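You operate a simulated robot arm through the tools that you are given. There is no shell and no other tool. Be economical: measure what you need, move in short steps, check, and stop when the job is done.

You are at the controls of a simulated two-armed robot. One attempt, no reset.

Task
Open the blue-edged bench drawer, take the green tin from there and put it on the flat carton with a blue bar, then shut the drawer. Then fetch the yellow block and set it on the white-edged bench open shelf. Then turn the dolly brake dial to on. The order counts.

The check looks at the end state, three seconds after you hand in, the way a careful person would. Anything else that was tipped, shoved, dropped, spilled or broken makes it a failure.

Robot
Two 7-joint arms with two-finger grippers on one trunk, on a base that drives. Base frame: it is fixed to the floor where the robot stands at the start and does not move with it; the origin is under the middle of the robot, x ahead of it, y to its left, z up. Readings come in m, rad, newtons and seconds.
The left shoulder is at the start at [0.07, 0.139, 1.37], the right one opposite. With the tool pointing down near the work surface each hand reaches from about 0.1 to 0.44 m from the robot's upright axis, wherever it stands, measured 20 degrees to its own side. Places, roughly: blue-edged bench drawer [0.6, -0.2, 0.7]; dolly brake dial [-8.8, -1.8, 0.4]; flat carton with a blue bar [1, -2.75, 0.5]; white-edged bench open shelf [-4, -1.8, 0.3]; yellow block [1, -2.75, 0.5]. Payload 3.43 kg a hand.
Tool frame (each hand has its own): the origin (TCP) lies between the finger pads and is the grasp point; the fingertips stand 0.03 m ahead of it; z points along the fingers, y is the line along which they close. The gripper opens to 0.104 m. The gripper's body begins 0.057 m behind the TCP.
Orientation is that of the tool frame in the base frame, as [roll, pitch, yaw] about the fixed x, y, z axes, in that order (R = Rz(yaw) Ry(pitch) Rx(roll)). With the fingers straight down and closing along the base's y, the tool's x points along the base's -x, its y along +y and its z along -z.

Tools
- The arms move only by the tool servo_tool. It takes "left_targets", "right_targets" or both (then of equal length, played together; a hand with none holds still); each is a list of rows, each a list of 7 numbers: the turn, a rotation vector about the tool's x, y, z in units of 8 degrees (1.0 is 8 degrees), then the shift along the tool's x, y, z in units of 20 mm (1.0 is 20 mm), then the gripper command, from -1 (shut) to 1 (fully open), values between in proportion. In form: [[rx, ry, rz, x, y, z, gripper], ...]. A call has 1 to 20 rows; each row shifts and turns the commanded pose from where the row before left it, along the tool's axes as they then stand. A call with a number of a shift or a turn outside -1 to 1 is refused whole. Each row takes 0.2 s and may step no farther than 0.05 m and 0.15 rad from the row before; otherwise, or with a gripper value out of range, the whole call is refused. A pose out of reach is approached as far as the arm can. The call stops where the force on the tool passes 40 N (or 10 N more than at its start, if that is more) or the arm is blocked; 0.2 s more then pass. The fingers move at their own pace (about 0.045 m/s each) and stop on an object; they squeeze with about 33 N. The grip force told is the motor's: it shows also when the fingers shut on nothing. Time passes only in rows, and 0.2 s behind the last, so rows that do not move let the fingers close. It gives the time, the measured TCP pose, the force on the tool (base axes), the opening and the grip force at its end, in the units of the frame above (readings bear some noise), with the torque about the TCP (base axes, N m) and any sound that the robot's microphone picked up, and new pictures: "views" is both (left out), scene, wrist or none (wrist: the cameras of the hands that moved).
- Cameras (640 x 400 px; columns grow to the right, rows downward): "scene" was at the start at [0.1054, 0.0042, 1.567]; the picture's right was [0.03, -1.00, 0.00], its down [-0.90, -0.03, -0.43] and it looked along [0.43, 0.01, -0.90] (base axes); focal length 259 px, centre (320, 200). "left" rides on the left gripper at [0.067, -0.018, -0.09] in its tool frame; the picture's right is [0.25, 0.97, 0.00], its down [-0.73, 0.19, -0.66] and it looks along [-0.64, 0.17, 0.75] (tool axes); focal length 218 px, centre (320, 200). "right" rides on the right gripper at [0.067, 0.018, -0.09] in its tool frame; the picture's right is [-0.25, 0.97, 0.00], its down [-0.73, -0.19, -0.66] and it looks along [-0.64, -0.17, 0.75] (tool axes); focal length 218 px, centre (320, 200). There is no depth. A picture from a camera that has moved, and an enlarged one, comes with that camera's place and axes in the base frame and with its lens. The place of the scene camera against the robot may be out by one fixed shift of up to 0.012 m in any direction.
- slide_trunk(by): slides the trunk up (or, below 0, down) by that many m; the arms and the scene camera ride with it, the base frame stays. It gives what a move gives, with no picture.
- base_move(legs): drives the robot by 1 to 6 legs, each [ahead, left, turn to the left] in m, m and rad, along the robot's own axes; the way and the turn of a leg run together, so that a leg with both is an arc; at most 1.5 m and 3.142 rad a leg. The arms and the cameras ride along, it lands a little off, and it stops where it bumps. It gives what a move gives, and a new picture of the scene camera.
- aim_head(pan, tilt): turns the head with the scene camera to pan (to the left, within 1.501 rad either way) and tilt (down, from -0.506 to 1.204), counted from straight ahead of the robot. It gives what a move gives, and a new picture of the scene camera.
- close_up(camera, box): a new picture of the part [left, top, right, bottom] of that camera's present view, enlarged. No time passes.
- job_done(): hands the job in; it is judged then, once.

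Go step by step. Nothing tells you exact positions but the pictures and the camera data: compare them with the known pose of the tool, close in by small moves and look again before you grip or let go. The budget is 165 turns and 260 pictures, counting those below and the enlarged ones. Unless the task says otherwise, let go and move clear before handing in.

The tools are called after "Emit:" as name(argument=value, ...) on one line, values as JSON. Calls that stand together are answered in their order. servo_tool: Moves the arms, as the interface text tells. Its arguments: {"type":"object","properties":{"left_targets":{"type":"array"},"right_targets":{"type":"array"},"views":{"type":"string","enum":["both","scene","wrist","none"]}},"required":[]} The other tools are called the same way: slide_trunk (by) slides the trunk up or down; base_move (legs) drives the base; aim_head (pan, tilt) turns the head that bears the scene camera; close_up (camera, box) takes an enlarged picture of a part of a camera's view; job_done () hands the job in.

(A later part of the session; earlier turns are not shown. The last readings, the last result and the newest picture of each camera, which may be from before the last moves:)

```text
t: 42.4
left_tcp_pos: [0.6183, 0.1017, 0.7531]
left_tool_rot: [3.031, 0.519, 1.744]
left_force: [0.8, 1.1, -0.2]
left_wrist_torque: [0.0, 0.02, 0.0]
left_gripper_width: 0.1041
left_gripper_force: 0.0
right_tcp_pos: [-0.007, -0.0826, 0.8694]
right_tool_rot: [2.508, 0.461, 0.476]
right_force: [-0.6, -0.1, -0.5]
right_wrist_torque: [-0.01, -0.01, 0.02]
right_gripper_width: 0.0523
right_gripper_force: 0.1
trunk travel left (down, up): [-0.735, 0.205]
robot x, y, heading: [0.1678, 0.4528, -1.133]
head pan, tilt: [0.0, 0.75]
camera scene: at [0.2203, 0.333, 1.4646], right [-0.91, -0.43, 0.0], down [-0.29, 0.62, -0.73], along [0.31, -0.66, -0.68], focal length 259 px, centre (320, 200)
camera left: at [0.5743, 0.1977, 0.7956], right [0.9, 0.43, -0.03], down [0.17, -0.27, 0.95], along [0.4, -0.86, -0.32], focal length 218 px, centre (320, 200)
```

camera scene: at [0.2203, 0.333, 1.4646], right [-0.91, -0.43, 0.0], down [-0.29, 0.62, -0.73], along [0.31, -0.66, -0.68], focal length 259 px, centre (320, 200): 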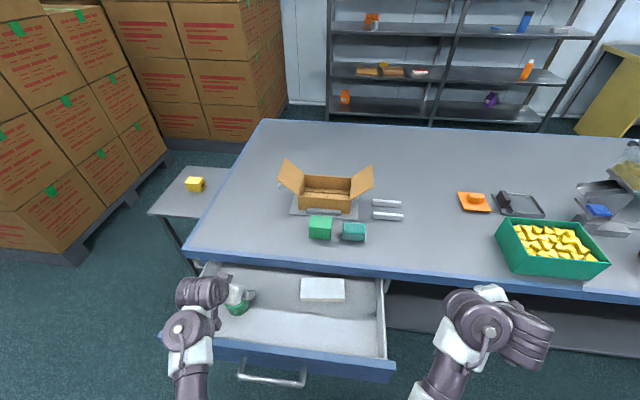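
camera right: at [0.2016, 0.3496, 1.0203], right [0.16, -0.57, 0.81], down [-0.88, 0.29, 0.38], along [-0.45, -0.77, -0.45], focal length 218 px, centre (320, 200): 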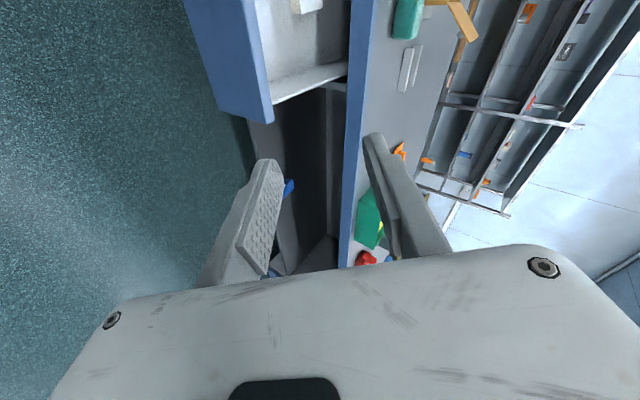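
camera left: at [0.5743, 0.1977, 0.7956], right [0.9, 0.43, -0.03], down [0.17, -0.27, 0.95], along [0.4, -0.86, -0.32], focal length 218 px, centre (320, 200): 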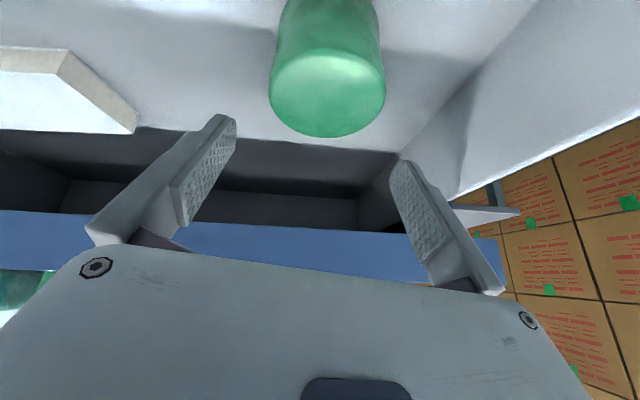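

The tin is centred between the open fingers, top about z 0.692. I'll lower the remaining ~6.5 cm.

Emit:
slide_trunk(by=-0.045)

Emit:
servo_tool(left_targets=[[0, 0, 0, 0, 0, 0, 1]])

```text
t: 43.1
left_tcp_pos: [0.6192, 0.0981, 0.7188]
left_tool_rot: [3.025, 0.532, 1.741]
left_force: [-5.7, -0.9, 11.7]
left_wrist_torque: [1.53, 0.42, 0.68]
left_gripper_width: 0.104
left_gripper_force: 0.0
right_tcp_pos: [-0.0086, -0.0832, 0.8291]
right_tool_rot: [2.507, 0.461, 0.477]
right_force: [0.4, -0.2, 0.4]
right_wrist_torque: [-0.07, 0.01, 0.01]
right_gripper_width: 0.0519
right_gripper_force: 0.0
trunk travel left (down, up): [-0.694, 0.246]
robot x, y, heading: [0.1663, 0.4524, -1.133]
head pan, tilt: [0.0, 0.75]
stopped: the force on the tool passed its limit at 46 N (the readings are from after the stop); the commanded pose is now the measured one
```

```text
t: 43.5
left_tcp_pos: [0.6186, 0.0991, 0.718]
left_tool_rot: [3.024, 0.53, 1.74]
left_force: [-2.6, -1.5, 10.1]
left_wrist_torque: [1.33, 0.36, 0.46]
left_gripper_width: 0.1043
left_gripper_force: 0.1
right_tcp_pos: [-0.0094, -0.082, 0.8283]
right_tool_rot: [2.508, 0.46, 0.476]
right_force: [-0.7, 0.7, 0.0]
right_wrist_torque: [-0.01, 0.03, -0.04]
right_gripper_width: 0.052
right_gripper_force: 0.1
trunk travel left (down, up): [-0.694, 0.246]
robot x, y, heading: [0.1684, 0.4506, -1.129]
head pan, tilt: [0.0, 0.75]
camera scene: at [0.2187, 0.3334, 1.4236], right [-0.91, -0.43, 0.0], down [-0.29, 0.62, -0.73], along [0.31, -0.66, -0.68], focal length 259 px, centre (320, 200)
camera left: at [0.5751, 0.1946, 0.7596], right [0.9, 0.43, -0.03], down [0.16, -0.26, 0.95], along [0.4, -0.86, -0.31], focal length 218 px, centre (320, 200)
```

scene: 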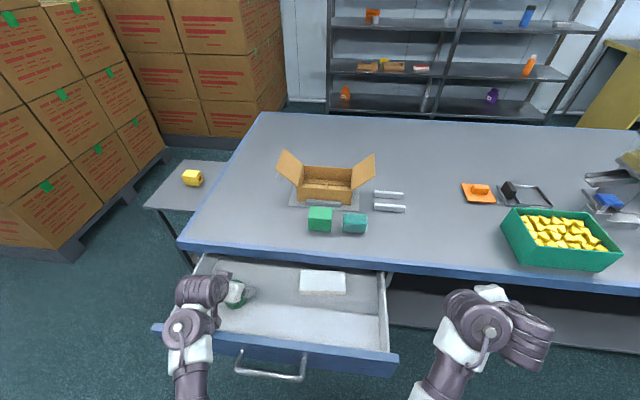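
left: 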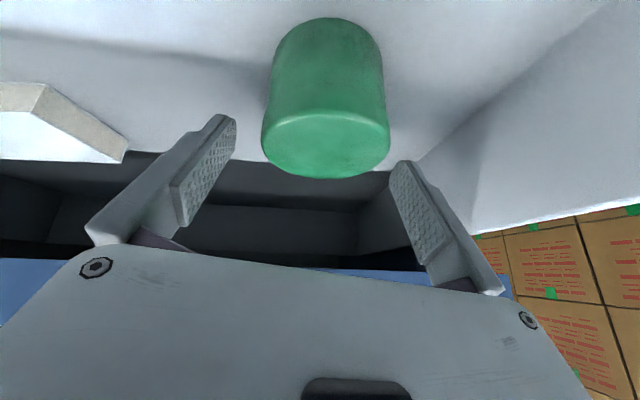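

Contact came 14 cm behind the TCP: the hand's camera side is touching the drawer front's top. I'll lift, reduce the tilt by about 14°, and retry.

Emit:
slide_trunk(by=0.05)

Emit:
servo_tool(left_targets=[[0, 1, 0, 0, 0, 0, 1], [0, 0.9, 0, 0, 0, 0, 1], [0.4, 0, 0, 0, 0, 0, 1], [0.4, 0, 0, 0, 0, 0, 1]], views="wrist")

```text
t: 44.4
left_tcp_pos: [0.6195, 0.0983, 0.7671]
left_tool_rot: [3.026, 0.529, 1.739]
left_force: [0.3, -0.1, -0.3]
left_wrist_torque: [0.0, -0.02, -0.01]
left_gripper_width: 0.1039
left_gripper_force: 0.0
right_tcp_pos: [-0.007, -0.0815, 0.8783]
right_tool_rot: [2.509, 0.461, 0.477]
right_force: [0.0, -0.5, -0.5]
right_wrist_torque: [0.04, 0.01, 0.02]
right_gripper_width: 0.0522
right_gripper_force: 0.1
trunk travel left (down, up): [-0.744, 0.196]
robot x, y, heading: [0.1692, 0.4479, -1.133]
head pan, tilt: [0.0, 0.75]
```

```text
t: 45.4
left_tcp_pos: [0.6195, 0.0982, 0.7679]
left_tool_rot: [-3.134, 0.265, 1.772]
left_force: [0.0, -0.5, 0.2]
left_wrist_torque: [0.01, 0.03, -0.01]
left_gripper_width: 0.1038
left_gripper_force: 0.0
right_tcp_pos: [-0.0077, -0.0842, 0.8776]
right_tool_rot: [2.507, 0.46, 0.475]
right_force: [0.1, 0.2, 0.2]
right_wrist_torque: [0.0, 0.01, 0.02]
right_gripper_width: 0.052
right_gripper_force: 0.1
trunk travel left (down, up): [-0.744, 0.196]
robot x, y, heading: [0.1729, 0.4482, -1.133]
head pan, tilt: [0.0, 0.75]
camera left: at [0.5866, 0.1823, 0.8362], right [0.9, 0.43, -0.07], down [0.3, -0.48, 0.82], along [0.32, -0.76, -0.56], focal length 218 px, centre (320, 200)
```

left: 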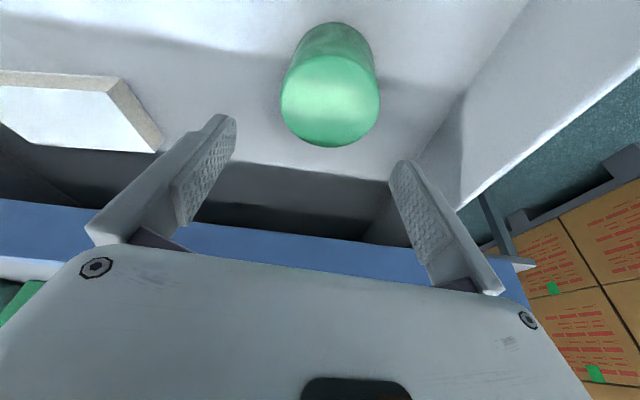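

The tin is at (0.621, 0.101), right under the TCP. Descending 8 cm and then gripping.

Emit:
slide_trunk(by=-0.08)

Emit:
servo_tool(left_targets=[[0, 0, 0, 0, 0, 0, 1]], views="wrist")

```text
t: 46.6
left_tcp_pos: [0.6199, 0.0982, 0.6882]
left_tool_rot: [-3.136, 0.267, 1.772]
left_force: [0.5, -0.1, 0.2]
left_wrist_torque: [0.01, 0.01, 0.01]
left_gripper_width: 0.1041
left_gripper_force: 0.0
right_tcp_pos: [-0.0077, -0.082, 0.7989]
right_tool_rot: [2.509, 0.461, 0.476]
right_force: [0.7, 0.7, 0.1]
right_wrist_torque: [0.01, 0.01, 0.03]
right_gripper_width: 0.0519
right_gripper_force: 0.0
trunk travel left (down, up): [-0.664, 0.276]
robot x, y, heading: [0.1651, 0.4531, -1.132]
head pan, tilt: [0.0, 0.75]
```

```text
t: 47.0
left_tcp_pos: [0.6198, 0.0992, 0.6874]
left_tool_rot: [-3.133, 0.266, 1.773]
left_force: [0.2, 0.1, -0.1]
left_wrist_torque: [0.01, -0.02, 0.01]
left_gripper_width: 0.1038
left_gripper_force: 0.0
right_tcp_pos: [-0.0076, -0.0824, 0.7989]
right_tool_rot: [2.508, 0.458, 0.477]
right_force: [-0.5, 0.3, 0.3]
right_wrist_torque: [0.01, 0.01, -0.01]
right_gripper_width: 0.0519
right_gripper_force: 0.0
trunk travel left (down, up): [-0.664, 0.276]
robot x, y, heading: [0.1666, 0.4511, -1.132]
head pan, tilt: [0.0, 0.75]
camera left: at [0.5865, 0.1827, 0.7563], right [0.9, 0.43, -0.07], down [0.3, -0.48, 0.82], along [0.32, -0.76, -0.56], focal length 218 px, centre (320, 200)
```

left: 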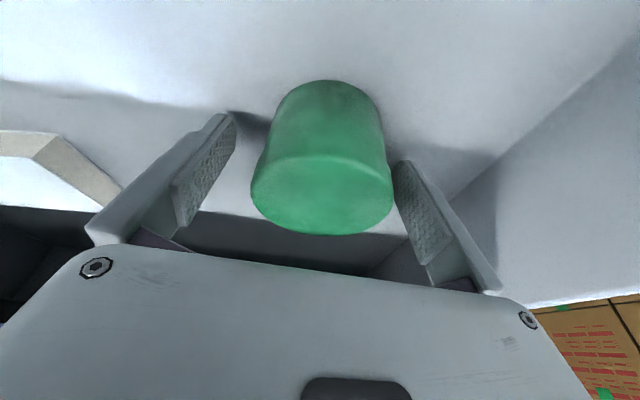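

The fingers straddle the tin at full depth with no contact. Closing the grip.

Emit:
servo_tool(left_targets=[[0, 0, 0, 0, 0, 0, -1], [0, 0, 0, 0, 0, 0, -1], [0, 0, 0, 0, 0, 0, -1], [0, 0, 0, 0, 0, 0, -1], [0, 0, 0, 0, 0, 0, -1]], views="wrist")

Emit:
slide_trunk(by=0.22)

Emit:
servo_tool(left_targets=[[0, 0, 0, 0, 0, 0, -1]])

```text
t: 48.2
left_tcp_pos: [0.6192, 0.0987, 0.6875]
left_tool_rot: [-3.136, 0.266, 1.772]
left_force: [-0.2, -0.2, 0.5]
left_wrist_torque: [-0.01, -0.06, -0.02]
left_gripper_width: 0.0685
left_gripper_force: 33.2
right_tcp_pos: [-0.0071, -0.0827, 0.7987]
right_tool_rot: [2.51, 0.462, 0.477]
right_force: [0.5, 0.1, -0.3]
right_wrist_torque: [0.03, -0.01, 0.01]
right_gripper_width: 0.0519
right_gripper_force: 0.0
trunk travel left (down, up): [-0.664, 0.276]
robot x, y, heading: [0.1665, 0.4558, -1.133]
head pan, tilt: [0.0, 0.75]
camera left: at [0.5865, 0.1827, 0.7563], right [0.9, 0.43, -0.07], down [0.3, -0.48, 0.82], along [0.32, -0.76, -0.56], focal length 218 px, centre (320, 200)
```

left: 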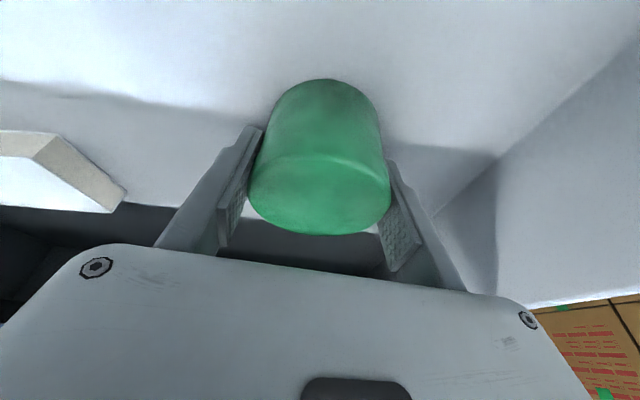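

```text
t: 50.5
left_tcp_pos: [0.619, 0.0985, 0.9071]
left_tool_rot: [-3.135, 0.264, 1.772]
left_force: [-0.5, -0.5, -3.0]
left_wrist_torque: [0.03, 0.0, 0.0]
left_gripper_width: 0.0686
left_gripper_force: 32.9
right_tcp_pos: [-0.0071, -0.0831, 1.0198]
right_tool_rot: [2.508, 0.46, 0.476]
right_force: [-0.4, 0.2, -0.8]
right_wrist_torque: [-0.03, 0.0, 0.0]
right_gripper_width: 0.052
right_gripper_force: 0.1
trunk travel left (down, up): [-0.884, 0.056]
robot x, y, heading: [0.1692, 0.4495, -1.134]
head pan, tilt: [0.0, 0.75]
```

```text
t: 50.9
left_tcp_pos: [0.621, 0.0983, 0.907]
left_tool_rot: [-3.134, 0.264, 1.77]
left_force: [-0.4, 0.1, -2.8]
left_wrist_torque: [-0.02, 0.0, 0.0]
left_gripper_width: 0.0686
left_gripper_force: 32.7
right_tcp_pos: [-0.0065, -0.082, 1.0181]
right_tool_rot: [2.508, 0.459, 0.475]
right_force: [0.2, -0.2, -0.3]
right_wrist_torque: [-0.01, -0.03, 0.02]
right_gripper_width: 0.0518
right_gripper_force: 0.1
trunk travel left (down, up): [-0.884, 0.056]
robot x, y, heading: [0.1685, 0.4514, -1.13]
head pan, tilt: [0.0, 0.75]
camera scene: at [0.2205, 0.333, 1.6134], right [-0.91, -0.43, 0.0], down [-0.29, 0.62, -0.73], along [0.31, -0.66, -0.68], focal length 259 px, centre (320, 200)
camera left: at [0.5865, 0.1826, 0.9762], right [0.9, 0.43, -0.07], down [0.3, -0.48, 0.82], along [0.32, -0.76, -0.56], focal length 218 px, centre (320, 200)
```

scene: 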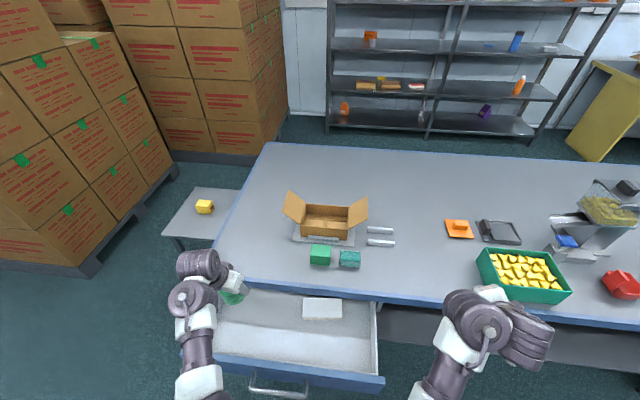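
left: 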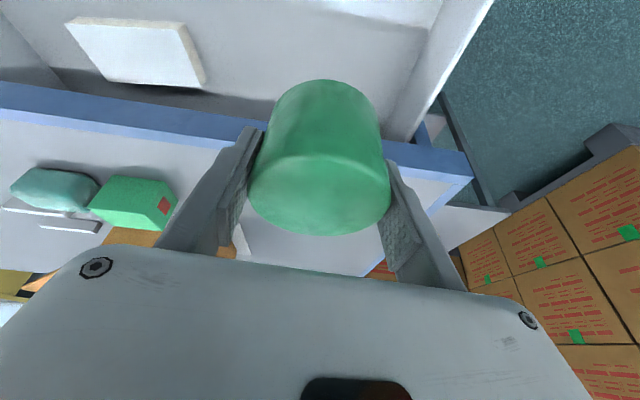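

The tin is held (about 0.28 kg). I'll back off from the bench and look right and left for a route to the rack behind.

Emit:
base_move(legs=[[-0.55, 0.06, 0]])

Emit:
aim_head(pan=-0.9, tilt=0.5)

Emit:
aim_head(pan=0.4, tilt=0.6)

```text
t: 54.1
left_tcp_pos: [0.4393, 0.6182, 0.9074]
left_tool_rot: [-3.132, 0.266, 1.761]
left_force: [-0.1, -1.3, -1.1]
left_wrist_torque: [-0.01, -0.02, 0.0]
left_gripper_width: 0.0685
left_gripper_force: 33.5
right_tcp_pos: [-0.1901, 0.4439, 1.018]
right_tool_rot: [2.507, 0.462, 0.465]
right_force: [-0.3, -0.2, 0.3]
right_wrist_torque: [0.02, -0.02, -0.02]
right_gripper_width: 0.052
right_gripper_force: 0.0
trunk travel left (down, up): [-0.884, 0.056]
robot x, y, heading: [-0.0028, 0.9781, -1.148]
head pan, tilt: [0.0, 0.75]
camera scene: at [0.0428, 0.8575, 1.6133], right [-0.91, -0.41, 0.0], down [-0.28, 0.62, -0.73], along [0.3, -0.66, -0.68], focal length 259 px, centre (320, 200)
```

scene: 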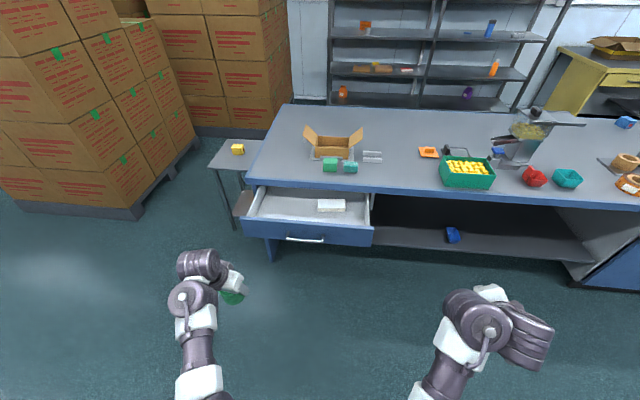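

```text
t: 55.3
left_tcp_pos: [0.4391, 0.6191, 0.9076]
left_tool_rot: [-3.133, 0.266, 1.762]
left_force: [-0.8, 0.7, -2.5]
left_wrist_torque: [-0.01, 0.0, 0.02]
left_gripper_width: 0.0685
left_gripper_force: 32.8
right_tcp_pos: [-0.1918, 0.4459, 1.0188]
right_tool_rot: [2.508, 0.461, 0.465]
right_force: [0.6, 0.3, 0.3]
right_wrist_torque: [0.0, -0.03, 0.01]
right_gripper_width: 0.052
right_gripper_force: 0.0
trunk travel left (down, up): [-0.884, 0.056]
robot x, y, heading: [-0.0096, 0.9767, -1.143]
head pan, tilt: [-0.901, 0.499]
camera scene: at [-0.0332, 0.8529, 1.6354], right [-0.89, 0.45, 0.0], down [0.22, 0.43, -0.88], along [-0.4, -0.78, -0.48], focal length 259 px, centre (320, 200)
```

scene: 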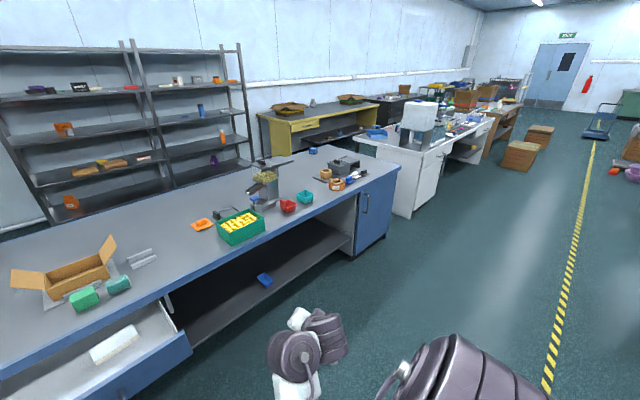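

```text
t: 56.8
left_tcp_pos: [0.4391, 0.6179, 0.9084]
left_tool_rot: [-3.134, 0.267, 1.76]
left_force: [-0.1, -0.7, -0.9]
left_wrist_torque: [0.03, -0.03, 0.02]
left_gripper_width: 0.0681
left_gripper_force: 32.7
right_tcp_pos: [-0.191, 0.4463, 1.0188]
right_tool_rot: [2.507, 0.461, 0.468]
right_force: [0.3, 0.0, 0.1]
right_wrist_torque: [-0.03, 0.01, 0.01]
right_gripper_width: 0.0518
right_gripper_force: 0.0
trunk travel left (down, up): [-0.884, 0.056]
robot x, y, heading: [-0.0087, 0.9772, -1.144]
head pan, tilt: [0.4, 0.6]
camera scene: at [0.0731, 0.874, 1.6263], right [-0.68, -0.74, 0.0], down [-0.42, 0.38, -0.82], along [0.61, -0.56, -0.57], focal length 259 px, centre (320, 200)
```

scene: 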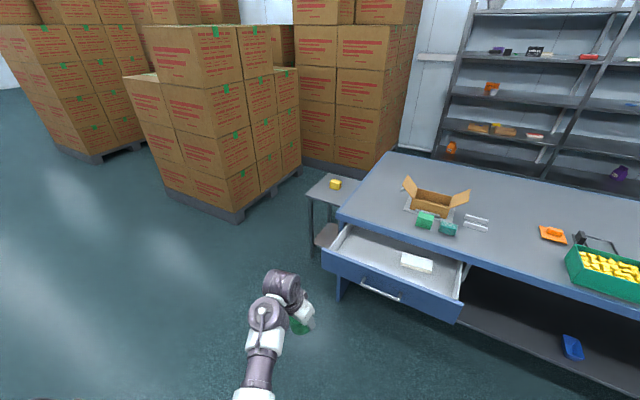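

The right side is blocked by a narrow gap. The left corridor between the small table and the box stack is about 0.75 m wide, so I'll take it with the heading aligned to the bench (−1.25), first sliding left.

Emit:
base_move(legs=[[0, 0, -0.106], [0, 1.35, 0]])

Emit:
aim_head(pan=0.0, tilt=0.8)

```text
t: 64.1
left_tcp_pos: [1.6919, 1.0325, 0.9074]
left_tool_rot: [-3.136, 0.266, 1.682]
left_force: [-0.4, -0.1, -1.7]
left_wrist_torque: [-0.02, -0.05, -0.02]
left_gripper_width: 0.0683
left_gripper_force: 32.6
right_tcp_pos: [1.0505, 0.9091, 1.0187]
right_tool_rot: [2.508, 0.46, 0.386]
right_force: [0.4, 0.3, 0.3]
right_wrist_torque: [0.0, 0.0, 0.0]
right_gripper_width: 0.0519
right_gripper_force: 0.0
trunk travel left (down, up): [-0.884, 0.056]
robot x, y, heading: [1.2787, 1.4258, -1.222]
head pan, tilt: [0.4, 0.6]
camera scene: at [1.3463, 1.315, 1.6263], right [-0.73, -0.68, 0.0], down [-0.38, 0.41, -0.82], along [0.56, -0.6, -0.57], focal length 259 px, centre (320, 200)
```

scene: 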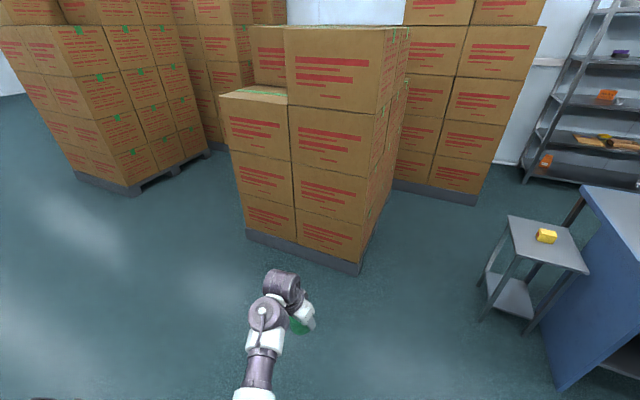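

```text
t: 65.0
left_tcp_pos: [1.6915, 1.0332, 0.9075]
left_tool_rot: [-3.133, 0.266, 1.68]
left_force: [-0.5, 0.6, -2.5]
left_wrist_torque: [-0.03, 0.01, 0.01]
left_gripper_width: 0.0684
left_gripper_force: 32.9
right_tcp_pos: [1.0493, 0.9097, 1.0197]
right_tool_rot: [2.509, 0.46, 0.386]
right_force: [0.5, -0.6, -0.1]
right_wrist_torque: [0.02, -0.02, 0.01]
right_gripper_width: 0.0519
right_gripper_force: 0.0
trunk travel left (down, up): [-0.884, 0.056]
robot x, y, heading: [1.2742, 1.4253, -1.225]
head pan, tilt: [0.0, 0.799]
camera scene: at [1.3142, 1.3042, 1.6095], right [-0.94, -0.34, 0.0], down [-0.25, 0.67, -0.7], along [0.24, -0.66, -0.72], focal length 259 px, centre (320, 200)
```

scene: 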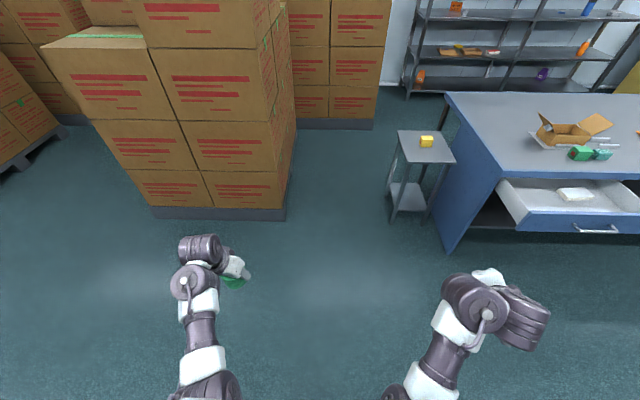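

The corridor ahead is about 0.84 m wide; its centre is ~0.16 m to my right. I'll tuck the left hand in, shift right, and drive through in parts.

Emit:
servo_tool(left_targets=[[0, 0, 0, 0, -1, 0, -1], [0, 0, 0, 0, -1, 0, -1], [0, 0, 0, 0, -1, 0, -1], [0, 0, 0, 0, -1, 0, -1]], views="none")

Emit:
base_move(legs=[[0, -0.17, 0], [0.6, 0, 0]])

```text
t: 66.0
left_tcp_pos: [1.6102, 1.0247, 0.9074]
left_tool_rot: [-3.133, 0.267, 1.68]
left_force: [0.5, 0.0, 0.0]
left_wrist_torque: [-0.02, 0.0, 0.01]
left_gripper_width: 0.0684
left_gripper_force: 33.1
right_tcp_pos: [1.05, 0.9105, 1.018]
right_tool_rot: [2.51, 0.46, 0.387]
right_force: [0.3, 0.4, 0.3]
right_wrist_torque: [-0.02, 0.01, -0.03]
right_gripper_width: 0.0519
right_gripper_force: 0.0
trunk travel left (down, up): [-0.884, 0.056]
robot x, y, heading: [1.2747, 1.4242, -1.227]
head pan, tilt: [0.0, 0.799]
```

```text
t: 70.4
left_tcp_pos: [1.6535, 0.4091, 0.9079]
left_tool_rot: [-3.135, 0.269, 1.679]
left_force: [0.3, 0.6, -2.2]
left_wrist_torque: [0.02, 0.01, -0.03]
left_gripper_width: 0.068
left_gripper_force: 33.6
right_tcp_pos: [1.0926, 0.2941, 1.0194]
right_tool_rot: [2.508, 0.46, 0.385]
right_force: [0.2, 0.2, 0.8]
right_wrist_torque: [-0.02, -0.01, -0.02]
right_gripper_width: 0.0519
right_gripper_force: 0.0
trunk travel left (down, up): [-0.884, 0.056]
robot x, y, heading: [1.3168, 0.8095, -1.223]
head pan, tilt: [0.0, 0.799]
camera scene: at [1.3565, 0.6892, 1.6095], right [-0.94, -0.34, 0.0], down [-0.24, 0.67, -0.7], along [0.24, -0.66, -0.72], focal length 259 px, centre (320, 200)
```

scene: 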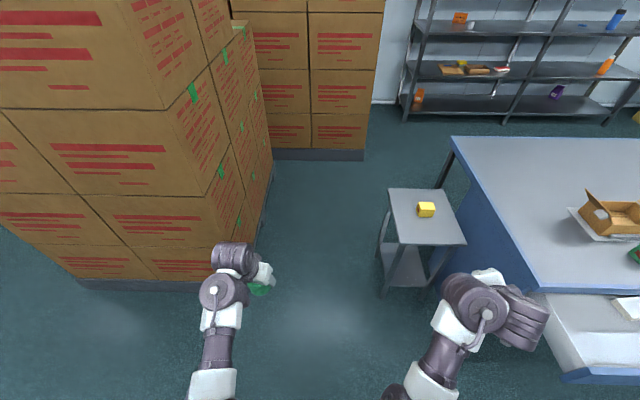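

Clear on both sides: stack on the left, table on the right. Continuing ahead.

Emit:
base_move(legs=[[0.7, 0, 0]])

```text
t: 74.2
left_tcp_pos: [1.8863, -0.2465, 0.9083]
left_tool_rot: [-3.135, 0.268, 1.673]
left_force: [0.7, -0.3, -1.6]
left_wrist_torque: [0.0, 0.0, -0.02]
left_gripper_width: 0.068
left_gripper_force: 33.0
right_tcp_pos: [1.3244, -0.3582, 1.0185]
right_tool_rot: [2.507, 0.462, 0.379]
right_force: [1.3, 1.0, -0.3]
right_wrist_torque: [0.03, 0.02, 0.02]
right_gripper_width: 0.0519
right_gripper_force: 0.1
trunk travel left (down, up): [-0.884, 0.056]
robot x, y, heading: [1.5551, 0.1563, -1.23]
head pan, tilt: [0.0, 0.799]
camera scene: at [1.5906, 0.0353, 1.6095], right [-0.94, -0.34, 0.0], down [-0.24, 0.68, -0.7], along [0.23, -0.66, -0.72], focal length 259 px, centre (320, 200)
```

scene: 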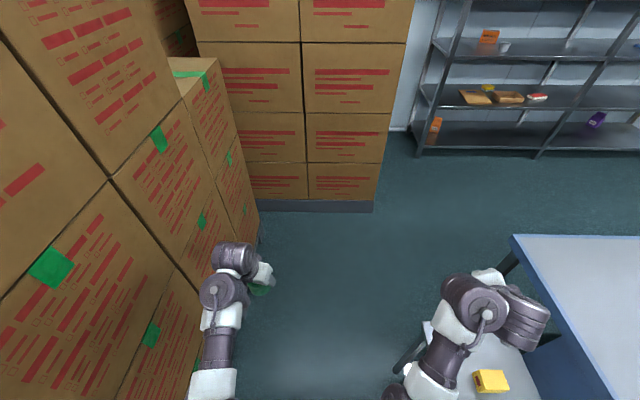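

Bench back corner and a second stack ahead. I'll drive to just past the bench's back edge and turn right into the aisle.

Emit:
base_move(legs=[[0.95, 0, 0], [0, 0, -1.59]])

```text
t: 83.0
left_tcp_pos: [1.463, -1.0544, 0.9074]
left_tool_rot: [-3.133, 0.266, 0.096]
left_force: [0.3, -0.2, -2.5]
left_wrist_torque: [0.02, -0.02, -0.02]
left_gripper_width: 0.0677
left_gripper_force: 33.4
right_tcp_pos: [1.3568, -0.4918, 1.0204]
right_tool_rot: [2.507, 0.46, -1.2]
right_force: [0.0, 0.1, -0.1]
right_wrist_torque: [0.01, 0.0, -0.02]
right_gripper_width: 0.052
right_gripper_force: 0.0
trunk travel left (down, up): [-0.884, 0.056]
robot x, y, heading: [1.8693, -0.7231, -2.805]
head pan, tilt: [0.0, 0.799]
camera scene: at [1.7391, -0.7656, 1.6094], right [-0.33, 0.94, 0.0], down [0.68, 0.24, -0.7], along [-0.66, -0.23, -0.72], focal length 259 px, centre (320, 200)
```

scene: 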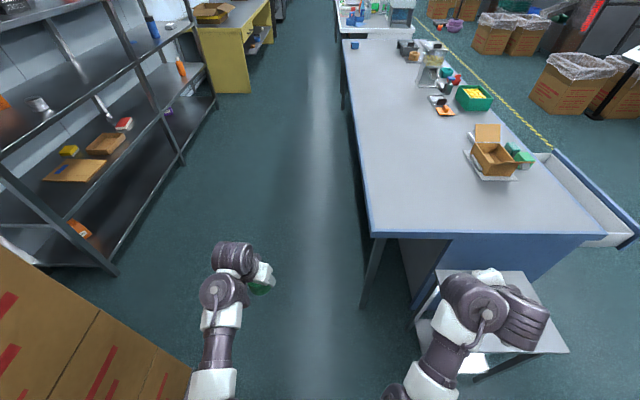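

The aisle is wide. I'll zoom at the cartons and then sidle left and drive forward.

Emit:
close_up(camera="scene", box=[20, 100, 180, 200])

Emit:
base_move(legs=[[0, 0.2, 0], [0.75, 0.0, 0], [0.6, 0.2, 0]])

```text
4.00 times, centred on (100, 150) of scene
camera zoom: at [1.7391, -0.7656, 1.6094], right [-0.33, 0.94, 0.0], down [0.68, 0.24, -0.7], along [-0.66, -0.23, -0.72], focal length 1037 px, centre (1200, 400)
```

zoom: 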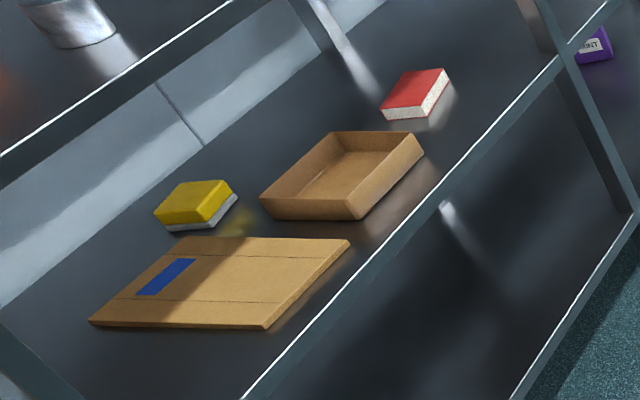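

```text
t: 91.5
left_tcp_pos: [0.3103, -1.8929, 0.9085]
left_tool_rot: [-3.135, 0.264, 0.107]
left_force: [0.2, 0.3, -1.7]
left_wrist_torque: [0.03, 0.0, 0.0]
left_gripper_width: 0.0679
left_gripper_force: 33.3
right_tcp_pos: [0.1958, -1.3328, 1.0192]
right_tool_rot: [2.509, 0.462, -1.187]
right_force: [-0.2, -0.5, 0.2]
right_wrist_torque: [0.02, 0.03, 0.01]
right_gripper_width: 0.052
right_gripper_force: 0.0
trunk travel left (down, up): [-0.884, 0.056]
robot x, y, heading: [0.7104, -1.5588, -2.792]
head pan, tilt: [0.0, 0.799]
camera scene: at [0.5823, -1.6005, 1.6095], right [-0.34, 0.94, 0.0], down [0.67, 0.24, -0.7], along [-0.66, -0.24, -0.72], focal length 259 px, centre (320, 200)
```

scene: 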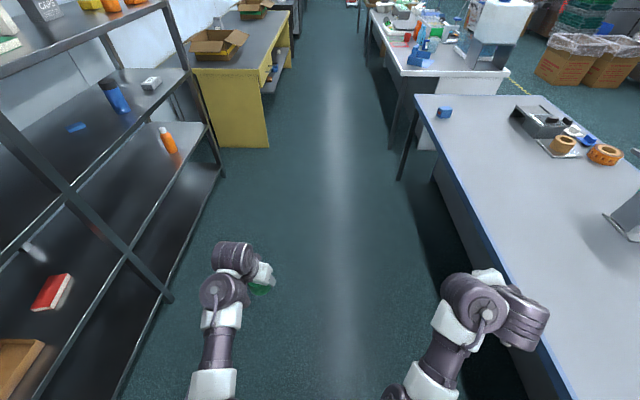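

The flat carton with the blue bar is nearest, with the yellow block behind it. I'll turn left to face the rack.

Emit:
base_move(legs=[[0, 0, 1.545]])

```text
t: 95.6
left_tcp_pos: [1.0351, -1.9697, 0.9069]
left_tool_rot: [-3.134, 0.267, 1.649]
left_force: [0.4, -0.1, -2.1]
left_wrist_torque: [-0.01, -0.03, 0.01]
left_gripper_width: 0.0679
left_gripper_force: 32.8
right_tcp_pos: [0.47, -2.067, 1.019]
right_tool_rot: [2.509, 0.46, 0.353]
right_force: [0.1, -0.2, 0.2]
right_wrist_torque: [0.03, -0.03, 0.0]
right_gripper_width: 0.052
right_gripper_force: 0.1
trunk travel left (down, up): [-0.884, 0.056]
robot x, y, heading: [0.7111, -1.5581, -1.255]
head pan, tilt: [0.0, 0.799]
camera scene: at [0.7459, -1.6811, 1.6094], right [-0.95, -0.31, 0.0], down [-0.22, 0.68, -0.7], along [0.22, -0.66, -0.72], focal length 259 px, centre (320, 200)
```

scene: 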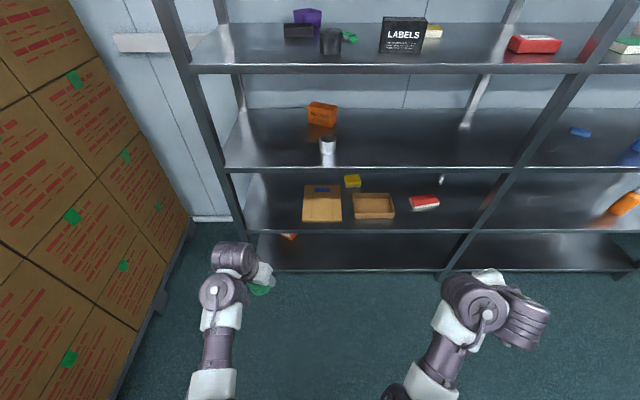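

The flat carton is straight ahead: front edge about 6 cm inside the shelf front, shelf z≈0.5, next shelf above at ≈0.9. I'll lower the trunk, extend the left hand forward, and tilt it toward horizontal to fit between the shelves.

Emit:
slide_trunk(by=-0.36)

Emit:
servo_tool(left_targets=[[0, 0, 0, -0.95, 0, -0.35, -1], [0, 0, 0, -0.95, 0, -0.35, -1], [0, -0.5, 0, -0.95, 0, -0.35, -1], [0, -0.5, 0, -0.95, 0, -0.35, -1], [0, -0.5, 0, -0.95, 0, -0.35, -1], [0, -0.5, 0, -0.95, 0, -0.35, -1], [0, -0.5, 0, -0.95, 0, -0.35, -1]])

```text
t: 99.1
left_tcp_pos: [1.0344, -1.969, 0.5467]
left_tool_rot: [-3.136, 0.265, 1.649]
left_force: [0.2, -0.3, -1.6]
left_wrist_torque: [-0.01, -0.01, -0.01]
left_gripper_width: 0.0678
left_gripper_force: 32.5
right_tcp_pos: [0.471, -2.0673, 0.6588]
right_tool_rot: [2.509, 0.459, 0.354]
right_force: [0.4, -0.1, 0.3]
right_wrist_torque: [0.0, 0.03, -0.02]
right_gripper_width: 0.052
right_gripper_force: 0.1
trunk travel left (down, up): [-0.524, 0.416]
robot x, y, heading: [0.7107, -1.556, -1.255]
head pan, tilt: [0.0, 0.799]
```

```text
t: 100.7
left_tcp_pos: [1.0424, -2.076, 0.643]
left_tool_rot: [-3.133, 0.617, 1.651]
left_force: [-1.2, 0.2, -1.0]
left_wrist_torque: [0.01, -0.01, 0.0]
left_gripper_width: 0.0681
left_gripper_force: 33.1
right_tcp_pos: [0.4702, -2.0675, 0.6594]
right_tool_rot: [2.507, 0.459, 0.354]
right_force: [0.5, 0.2, 1.1]
right_wrist_torque: [0.01, 0.02, 0.0]
right_gripper_width: 0.052
right_gripper_force: 0.0
trunk travel left (down, up): [-0.524, 0.416]
robot x, y, heading: [0.7122, -1.5596, -1.256]
head pan, tilt: [0.0, 0.799]
camera scene: at [0.7458, -1.681, 1.2494], right [-0.95, -0.31, 0.0], down [-0.22, 0.68, -0.7], along [0.22, -0.66, -0.72], focal length 259 px, centre (320, 200)
camera left: at [1.0172, -1.9695, 0.6758], right [0.95, 0.28, -0.15], down [0.21, -0.2, 0.96], along [0.24, -0.94, -0.25], focal length 218 px, centre (320, 200)
```

scene: 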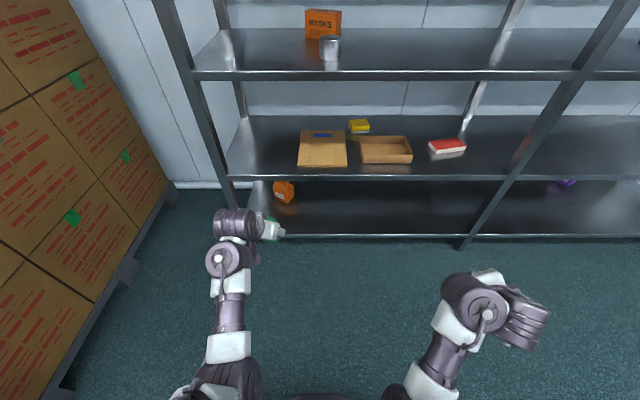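
left: 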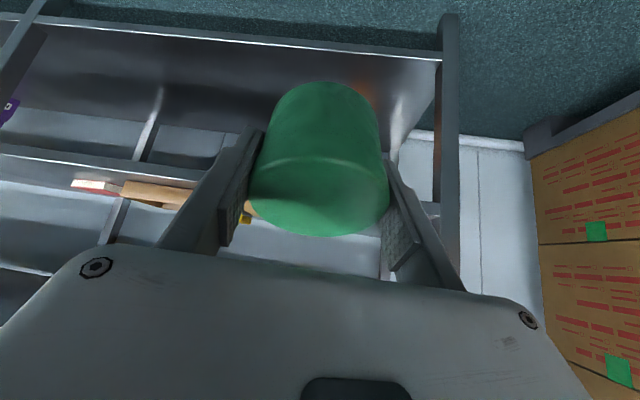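

The hand is tilted 35° now with the tin. I'll zoom to measure the carton's height and distance precisely.

Emit:
close_up(camera="scene", box=[240, 100, 400, 200])

Emit:
close_up(camera="left", box=[0, 0, 480, 300])

```text
4.00 times, centred on (320, 150) of scene
camera zoom: at [0.7458, -1.681, 1.2494], right [-0.95, -0.31, 0.0], down [-0.22, 0.68, -0.7], along [0.22, -0.66, -0.72], focal length 1037 px, centre (320, 400)
```

zoom: 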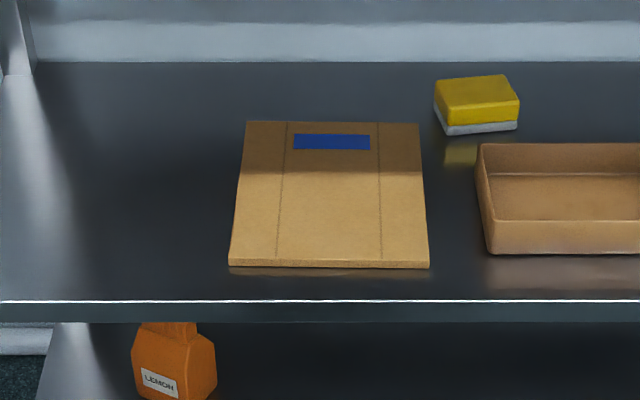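

```text
1.33 times, centred on (240, 150) of left
camera zoom: at [1.0172, -1.9695, 0.6758], right [0.95, 0.28, -0.15], down [0.21, -0.2, 0.96], along [0.24, -0.94, -0.25], focal length 291 px, centre (427, 267)
```

zoom: 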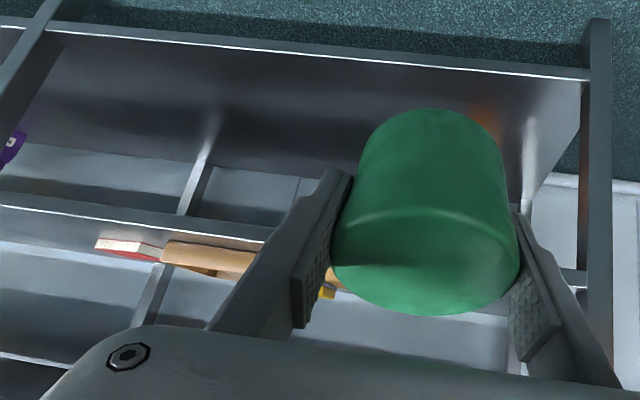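

Shelf top is z≈0.56 and carton top ≈0.57, centred ~1.0 m ahead of the head camera. I'll extend the hand a little, raise slightly, and drive the tin over the carton.

Emit:
servo_tool(left_targets=[[0, 0, 0, -0.82, 0, 0.57, -1], [0, 0, 0, -0.82, 0, 0.57, -1], [0, 0, 0, -0.82, 0, 0.57, -1]], views="none")

Emit:
slide_trunk(by=0.03)

Emit:
base_move(legs=[[0, -0.172, 0], [0.25, 0, 0]])

```text
t: 101.5
left_tcp_pos: [1.0498, -2.1354, 0.6398]
left_tool_rot: [-3.133, 0.613, 1.654]
left_force: [-0.1, 1.3, -0.9]
left_wrist_torque: [0.04, -0.01, 0.01]
left_gripper_width: 0.0683
left_gripper_force: 33.2
right_tcp_pos: [0.4703, -2.0663, 0.6584]
right_tool_rot: [2.511, 0.46, 0.354]
right_force: [-0.5, 0.5, 0.7]
right_wrist_torque: [0.01, -0.06, 0.0]
right_gripper_width: 0.0522
right_gripper_force: 0.1
trunk travel left (down, up): [-0.524, 0.416]
robot x, y, heading: [0.7093, -1.5576, -1.254]
head pan, tilt: [0.0, 0.799]
```

```text
t: 102.3
left_tcp_pos: [1.0494, -2.135, 0.6698]
left_tool_rot: [-3.133, 0.615, 1.653]
left_force: [0.2, -1.0, -1.9]
left_wrist_torque: [0.03, 0.02, 0.04]
left_gripper_width: 0.0677
left_gripper_force: 33.0
right_tcp_pos: [0.4698, -2.0663, 0.6893]
right_tool_rot: [2.51, 0.461, 0.357]
right_force: [0.2, -0.5, -0.3]
right_wrist_torque: [0.01, 0.03, 0.03]
right_gripper_width: 0.0519
right_gripper_force: 0.1
trunk travel left (down, up): [-0.554, 0.386]
robot x, y, heading: [0.7105, -1.559, -1.252]
head pan, tilt: [0.0, 0.799]
```

```text
t: 105.2
left_tcp_pos: [0.9579, -2.4255, 0.6692]
left_tool_rot: [-3.133, 0.615, 1.648]
left_force: [1.1, 0.6, -2.0]
left_wrist_torque: [0.02, 0.0, -0.02]
left_gripper_width: 0.0682
left_gripper_force: 32.7
right_tcp_pos: [0.3806, -2.3543, 0.6892]
right_tool_rot: [2.508, 0.461, 0.348]
right_force: [0.3, -0.7, 0.4]
right_wrist_torque: [0.02, 0.02, -0.01]
right_gripper_width: 0.052
right_gripper_force: 0.0
trunk travel left (down, up): [-0.554, 0.386]
robot x, y, heading: [0.6253, -1.8488, -1.257]
head pan, tilt: [0.0, 0.799]
camera scene: at [0.6591, -1.9703, 1.2793], right [-0.95, -0.31, 0.0], down [-0.22, 0.68, -0.7], along [0.21, -0.66, -0.72], focal length 259 px, centre (320, 200)
```

scene: 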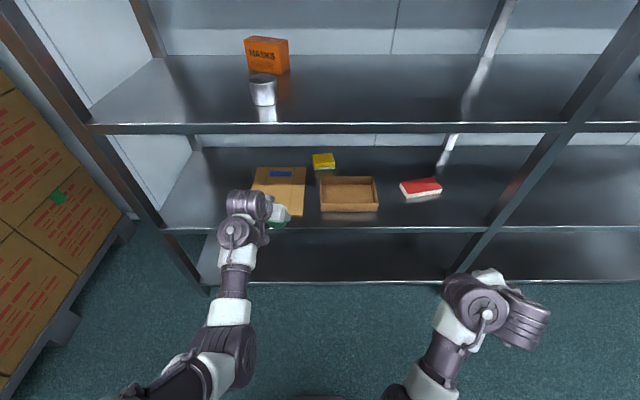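

Position agrees with the prediction; the tin needs another ~0.165 m ahead and 0.017 m left.

Emit:
base_move(legs=[[0.165, 0.017, 0]])

Emit:
servo_tool(left_targets=[[0, 0, 0, 0, 0, 0, -1]], views="wrist")

```text
t: 106.6
left_tcp_pos: [1.0261, -2.5805, 0.67]
left_tool_rot: [-3.131, 0.611, 1.646]
left_force: [0.5, 0.0, -1.5]
left_wrist_torque: [0.03, 0.0, -0.01]
left_gripper_width: 0.0679
left_gripper_force: 33.5
right_tcp_pos: [0.4475, -2.5087, 0.6883]
right_tool_rot: [2.51, 0.462, 0.347]
right_force: [-1.3, -1.2, 0.3]
right_wrist_torque: [0.01, 0.04, -0.01]
right_gripper_width: 0.0519
right_gripper_force: 0.0
trunk travel left (down, up): [-0.554, 0.386]
robot x, y, heading: [0.6916, -2.0016, -1.262]
head pan, tilt: [0.0, 0.799]
camera scene: at [0.7268, -2.1261, 1.2793], right [-0.95, -0.31, 0.0], down [-0.22, 0.68, -0.7], along [0.21, -0.66, -0.72], focal length 259 px, centre (320, 200)
```

scene: 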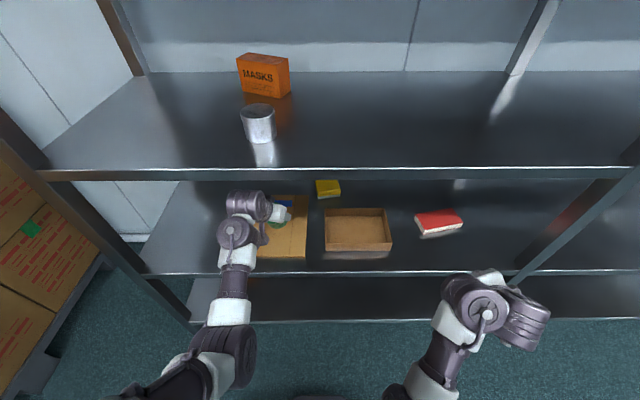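

```text
t: 107.0
left_tcp_pos: [1.025, -2.5788, 0.6701]
left_tool_rot: [-3.133, 0.612, 1.646]
left_force: [-0.1, -0.2, -1.1]
left_wrist_torque: [0.02, 0.03, -0.02]
left_gripper_width: 0.0677
left_gripper_force: 33.4
right_tcp_pos: [0.4471, -2.5088, 0.689]
right_tool_rot: [2.508, 0.462, 0.347]
right_force: [-0.2, 0.1, -0.1]
right_wrist_torque: [0.0, 0.01, -0.02]
right_gripper_width: 0.0521
right_gripper_force: 0.1
trunk travel left (down, up): [-0.554, 0.386]
robot x, y, heading: [0.6902, -2.0014, -1.257]
head pan, tilt: [0.0, 0.799]
camera left: at [1.0014, -2.475, 0.7051], right [0.95, 0.27, -0.15], down [0.21, -0.2, 0.96], along [0.23, -0.94, -0.25], focal length 218 px, centre (320, 200)
```

left: 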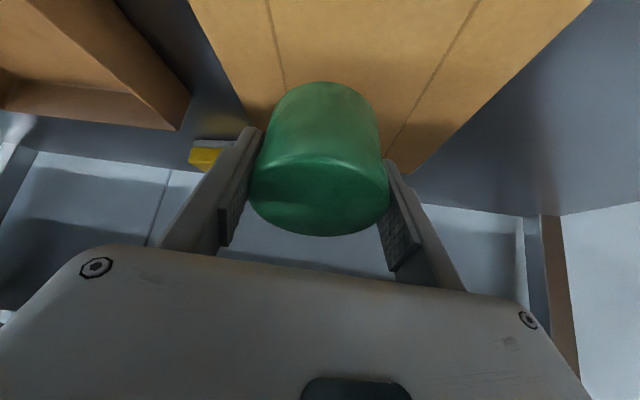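

The tin is above the carton's middle. Lowering with the trunk until contact.

Emit:
slide_trunk(by=-0.05)

Emit:
servo_tool(left_targets=[[0, 0, 0, 0.14, 0, 0.2, -1], [0, 0, 0, 0.14, 0, 0.2, -1]], views="wrist")

```text
t: 107.9
left_tcp_pos: [1.0251, -2.5818, 0.626]
left_tool_rot: [-3.135, 0.626, 1.643]
left_force: [3.5, -3.9, 20.6]
left_wrist_torque: [0.11, -0.17, -0.05]
left_gripper_width: 0.0676
left_gripper_force: 33.1
right_tcp_pos: [0.4466, -2.508, 0.6394]
right_tool_rot: [2.507, 0.46, 0.345]
right_force: [0.5, -0.5, 0.3]
right_wrist_torque: [0.01, -0.01, 0.02]
right_gripper_width: 0.0521
right_gripper_force: 0.2
trunk travel left (down, up): [-0.504, 0.436]
robot x, y, heading: [0.6911, -2.0006, -1.257]
head pan, tilt: [0.0, 0.799]
```

```text
t: 108.5
left_tcp_pos: [1.0251, -2.5816, 0.6176]
left_tool_rot: [-3.134, 0.626, 1.645]
left_force: [3.5, -5.4, 31.3]
left_wrist_torque: [0.23, -0.18, -0.07]
left_gripper_width: 0.0677
left_gripper_force: 32.9
right_tcp_pos: [0.4478, -2.5069, 0.6396]
right_tool_rot: [2.506, 0.461, 0.345]
right_force: [-0.9, 0.6, 0.4]
right_wrist_torque: [-0.01, 0.05, 0.01]
right_gripper_width: 0.052
right_gripper_force: 0.0
trunk travel left (down, up): [-0.504, 0.436]
robot x, y, heading: [0.6914, -2.0037, -1.263]
head pan, tilt: [0.0, 0.799]
camera left: at [1.0011, -2.4754, 0.651], right [0.95, 0.27, -0.15], down [0.21, -0.19, 0.96], along [0.23, -0.94, -0.24], focal length 218 px, centre (320, 200)
```

left: 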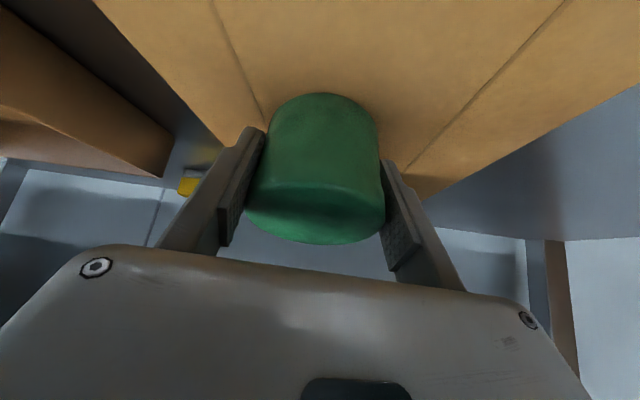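

The tin is pivoting flat in the grip under 31 N. A tiny bit more press, then release gently.

Emit:
servo_tool(left_targets=[[0, 0, 0, 0.08, 0, 0.11, -1], [0, 0, 0, 0.08, 0, 0.11, -1]], views="wrist")

```text
t: 109.1
left_tcp_pos: [1.0253, -2.5819, 0.612]
left_tool_rot: [-3.137, 0.625, 1.644]
left_force: [4.6, -5.7, 29.7]
left_wrist_torque: [0.28, -0.11, -0.08]
left_gripper_width: 0.0679
left_gripper_force: 33.4
right_tcp_pos: [0.4472, -2.5085, 0.6394]
right_tool_rot: [2.506, 0.461, 0.347]
right_force: [-0.5, 0.7, 0.6]
right_wrist_torque: [0.01, 0.0, 0.0]
right_gripper_width: 0.0521
right_gripper_force: 0.1
trunk travel left (down, up): [-0.504, 0.436]
robot x, y, heading: [0.6948, -2.0023, -1.259]
head pan, tilt: [0.0, 0.799]
camera left: at [1.0009, -2.4753, 0.6455], right [0.95, 0.27, -0.15], down [0.21, -0.19, 0.96], along [0.23, -0.94, -0.24], focal length 218 px, centre (320, 200)
```

left: 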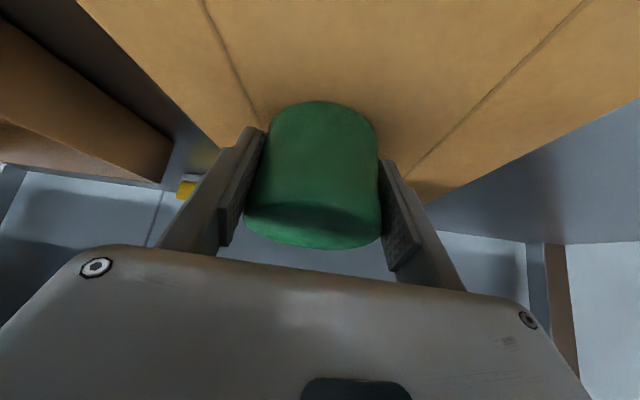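

Still pivoting nicely; one more small press.

Emit:
servo_tool(left_targets=[[0, 0, 0, 0.08, 0, 0.11, -1], [0, 0, 0, 0.08, 0, 0.11, -1]], views="wrist")

```text
t: 109.7
left_tcp_pos: [1.0233, -2.5804, 0.6058]
left_tool_rot: [-3.138, 0.623, 1.646]
left_force: [2.6, -6.8, 28.1]
left_wrist_torque: [0.26, -0.05, 0.01]
left_gripper_width: 0.0683
left_gripper_force: 32.6
right_tcp_pos: [0.4463, -2.5083, 0.6393]
right_tool_rot: [2.504, 0.461, 0.346]
right_force: [0.6, -0.2, -0.4]
right_wrist_torque: [0.01, -0.02, 0.0]
right_gripper_width: 0.0517
right_gripper_force: 0.0
trunk travel left (down, up): [-0.504, 0.436]
robot x, y, heading: [0.6889, -2.0053, -1.258]
head pan, tilt: [0.0, 0.799]
camera left: at [1.0005, -2.4748, 0.6392], right [0.95, 0.27, -0.15], down [0.21, -0.19, 0.96], along [0.23, -0.94, -0.24], focal length 218 px, centre (320, 200)
```

left: 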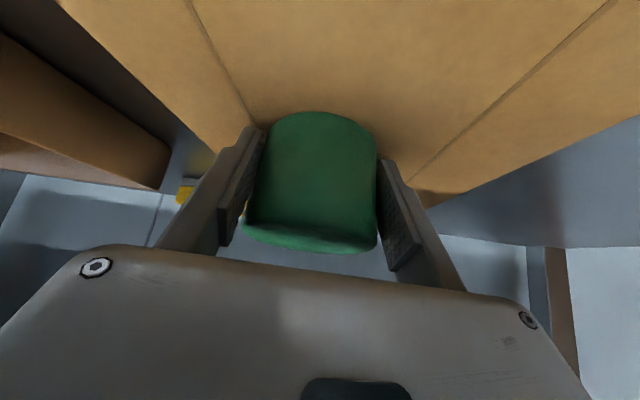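

The tin is now nearly flat on the carton. I'll ease the pressure and open the fingers.

Emit:
servo_tool(left_targets=[[0, 0, 0, -0.1, 0, -0.14, -1], [0, 0, 0, 0, 0, 0, -0.2], [0, 0, 0, 0, 0, 0, 0.4], [0, 0, 0, 0, 0, 0, 0.5], [0, 0, 0, 0, 0, 0, 0.7], [0, 0, 0, 0, 0, 0, 0.7]], views="wrist")

```text
t: 111.1
left_tcp_pos: [1.0226, -2.5784, 0.6067]
left_tool_rot: [-3.135, 0.617, 1.642]
left_force: [-11.3, 1.2, 23.4]
left_wrist_torque: [-0.19, -0.4, -0.21]
left_gripper_width: 0.0798
left_gripper_force: 0.0
right_tcp_pos: [0.4451, -2.507, 0.6406]
right_tool_rot: [2.505, 0.459, 0.347]
right_force: [0.6, 0.0, -0.4]
right_wrist_torque: [-0.03, 0.02, 0.01]
right_gripper_width: 0.0518
right_gripper_force: 0.1
trunk travel left (down, up): [-0.504, 0.436]
robot x, y, heading: [0.6929, -2.0025, -1.26]
head pan, tilt: [0.0, 0.799]
camera left: at [0.9988, -2.4734, 0.6408], right [0.95, 0.27, -0.15], down [0.21, -0.2, 0.96], along [0.23, -0.94, -0.25], focal length 218 px, centre (320, 200)
```

left: 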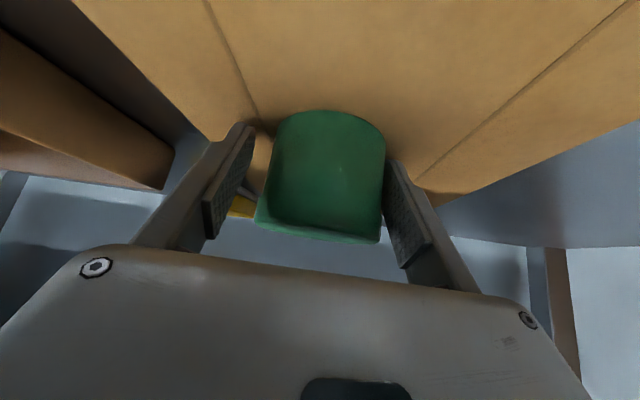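

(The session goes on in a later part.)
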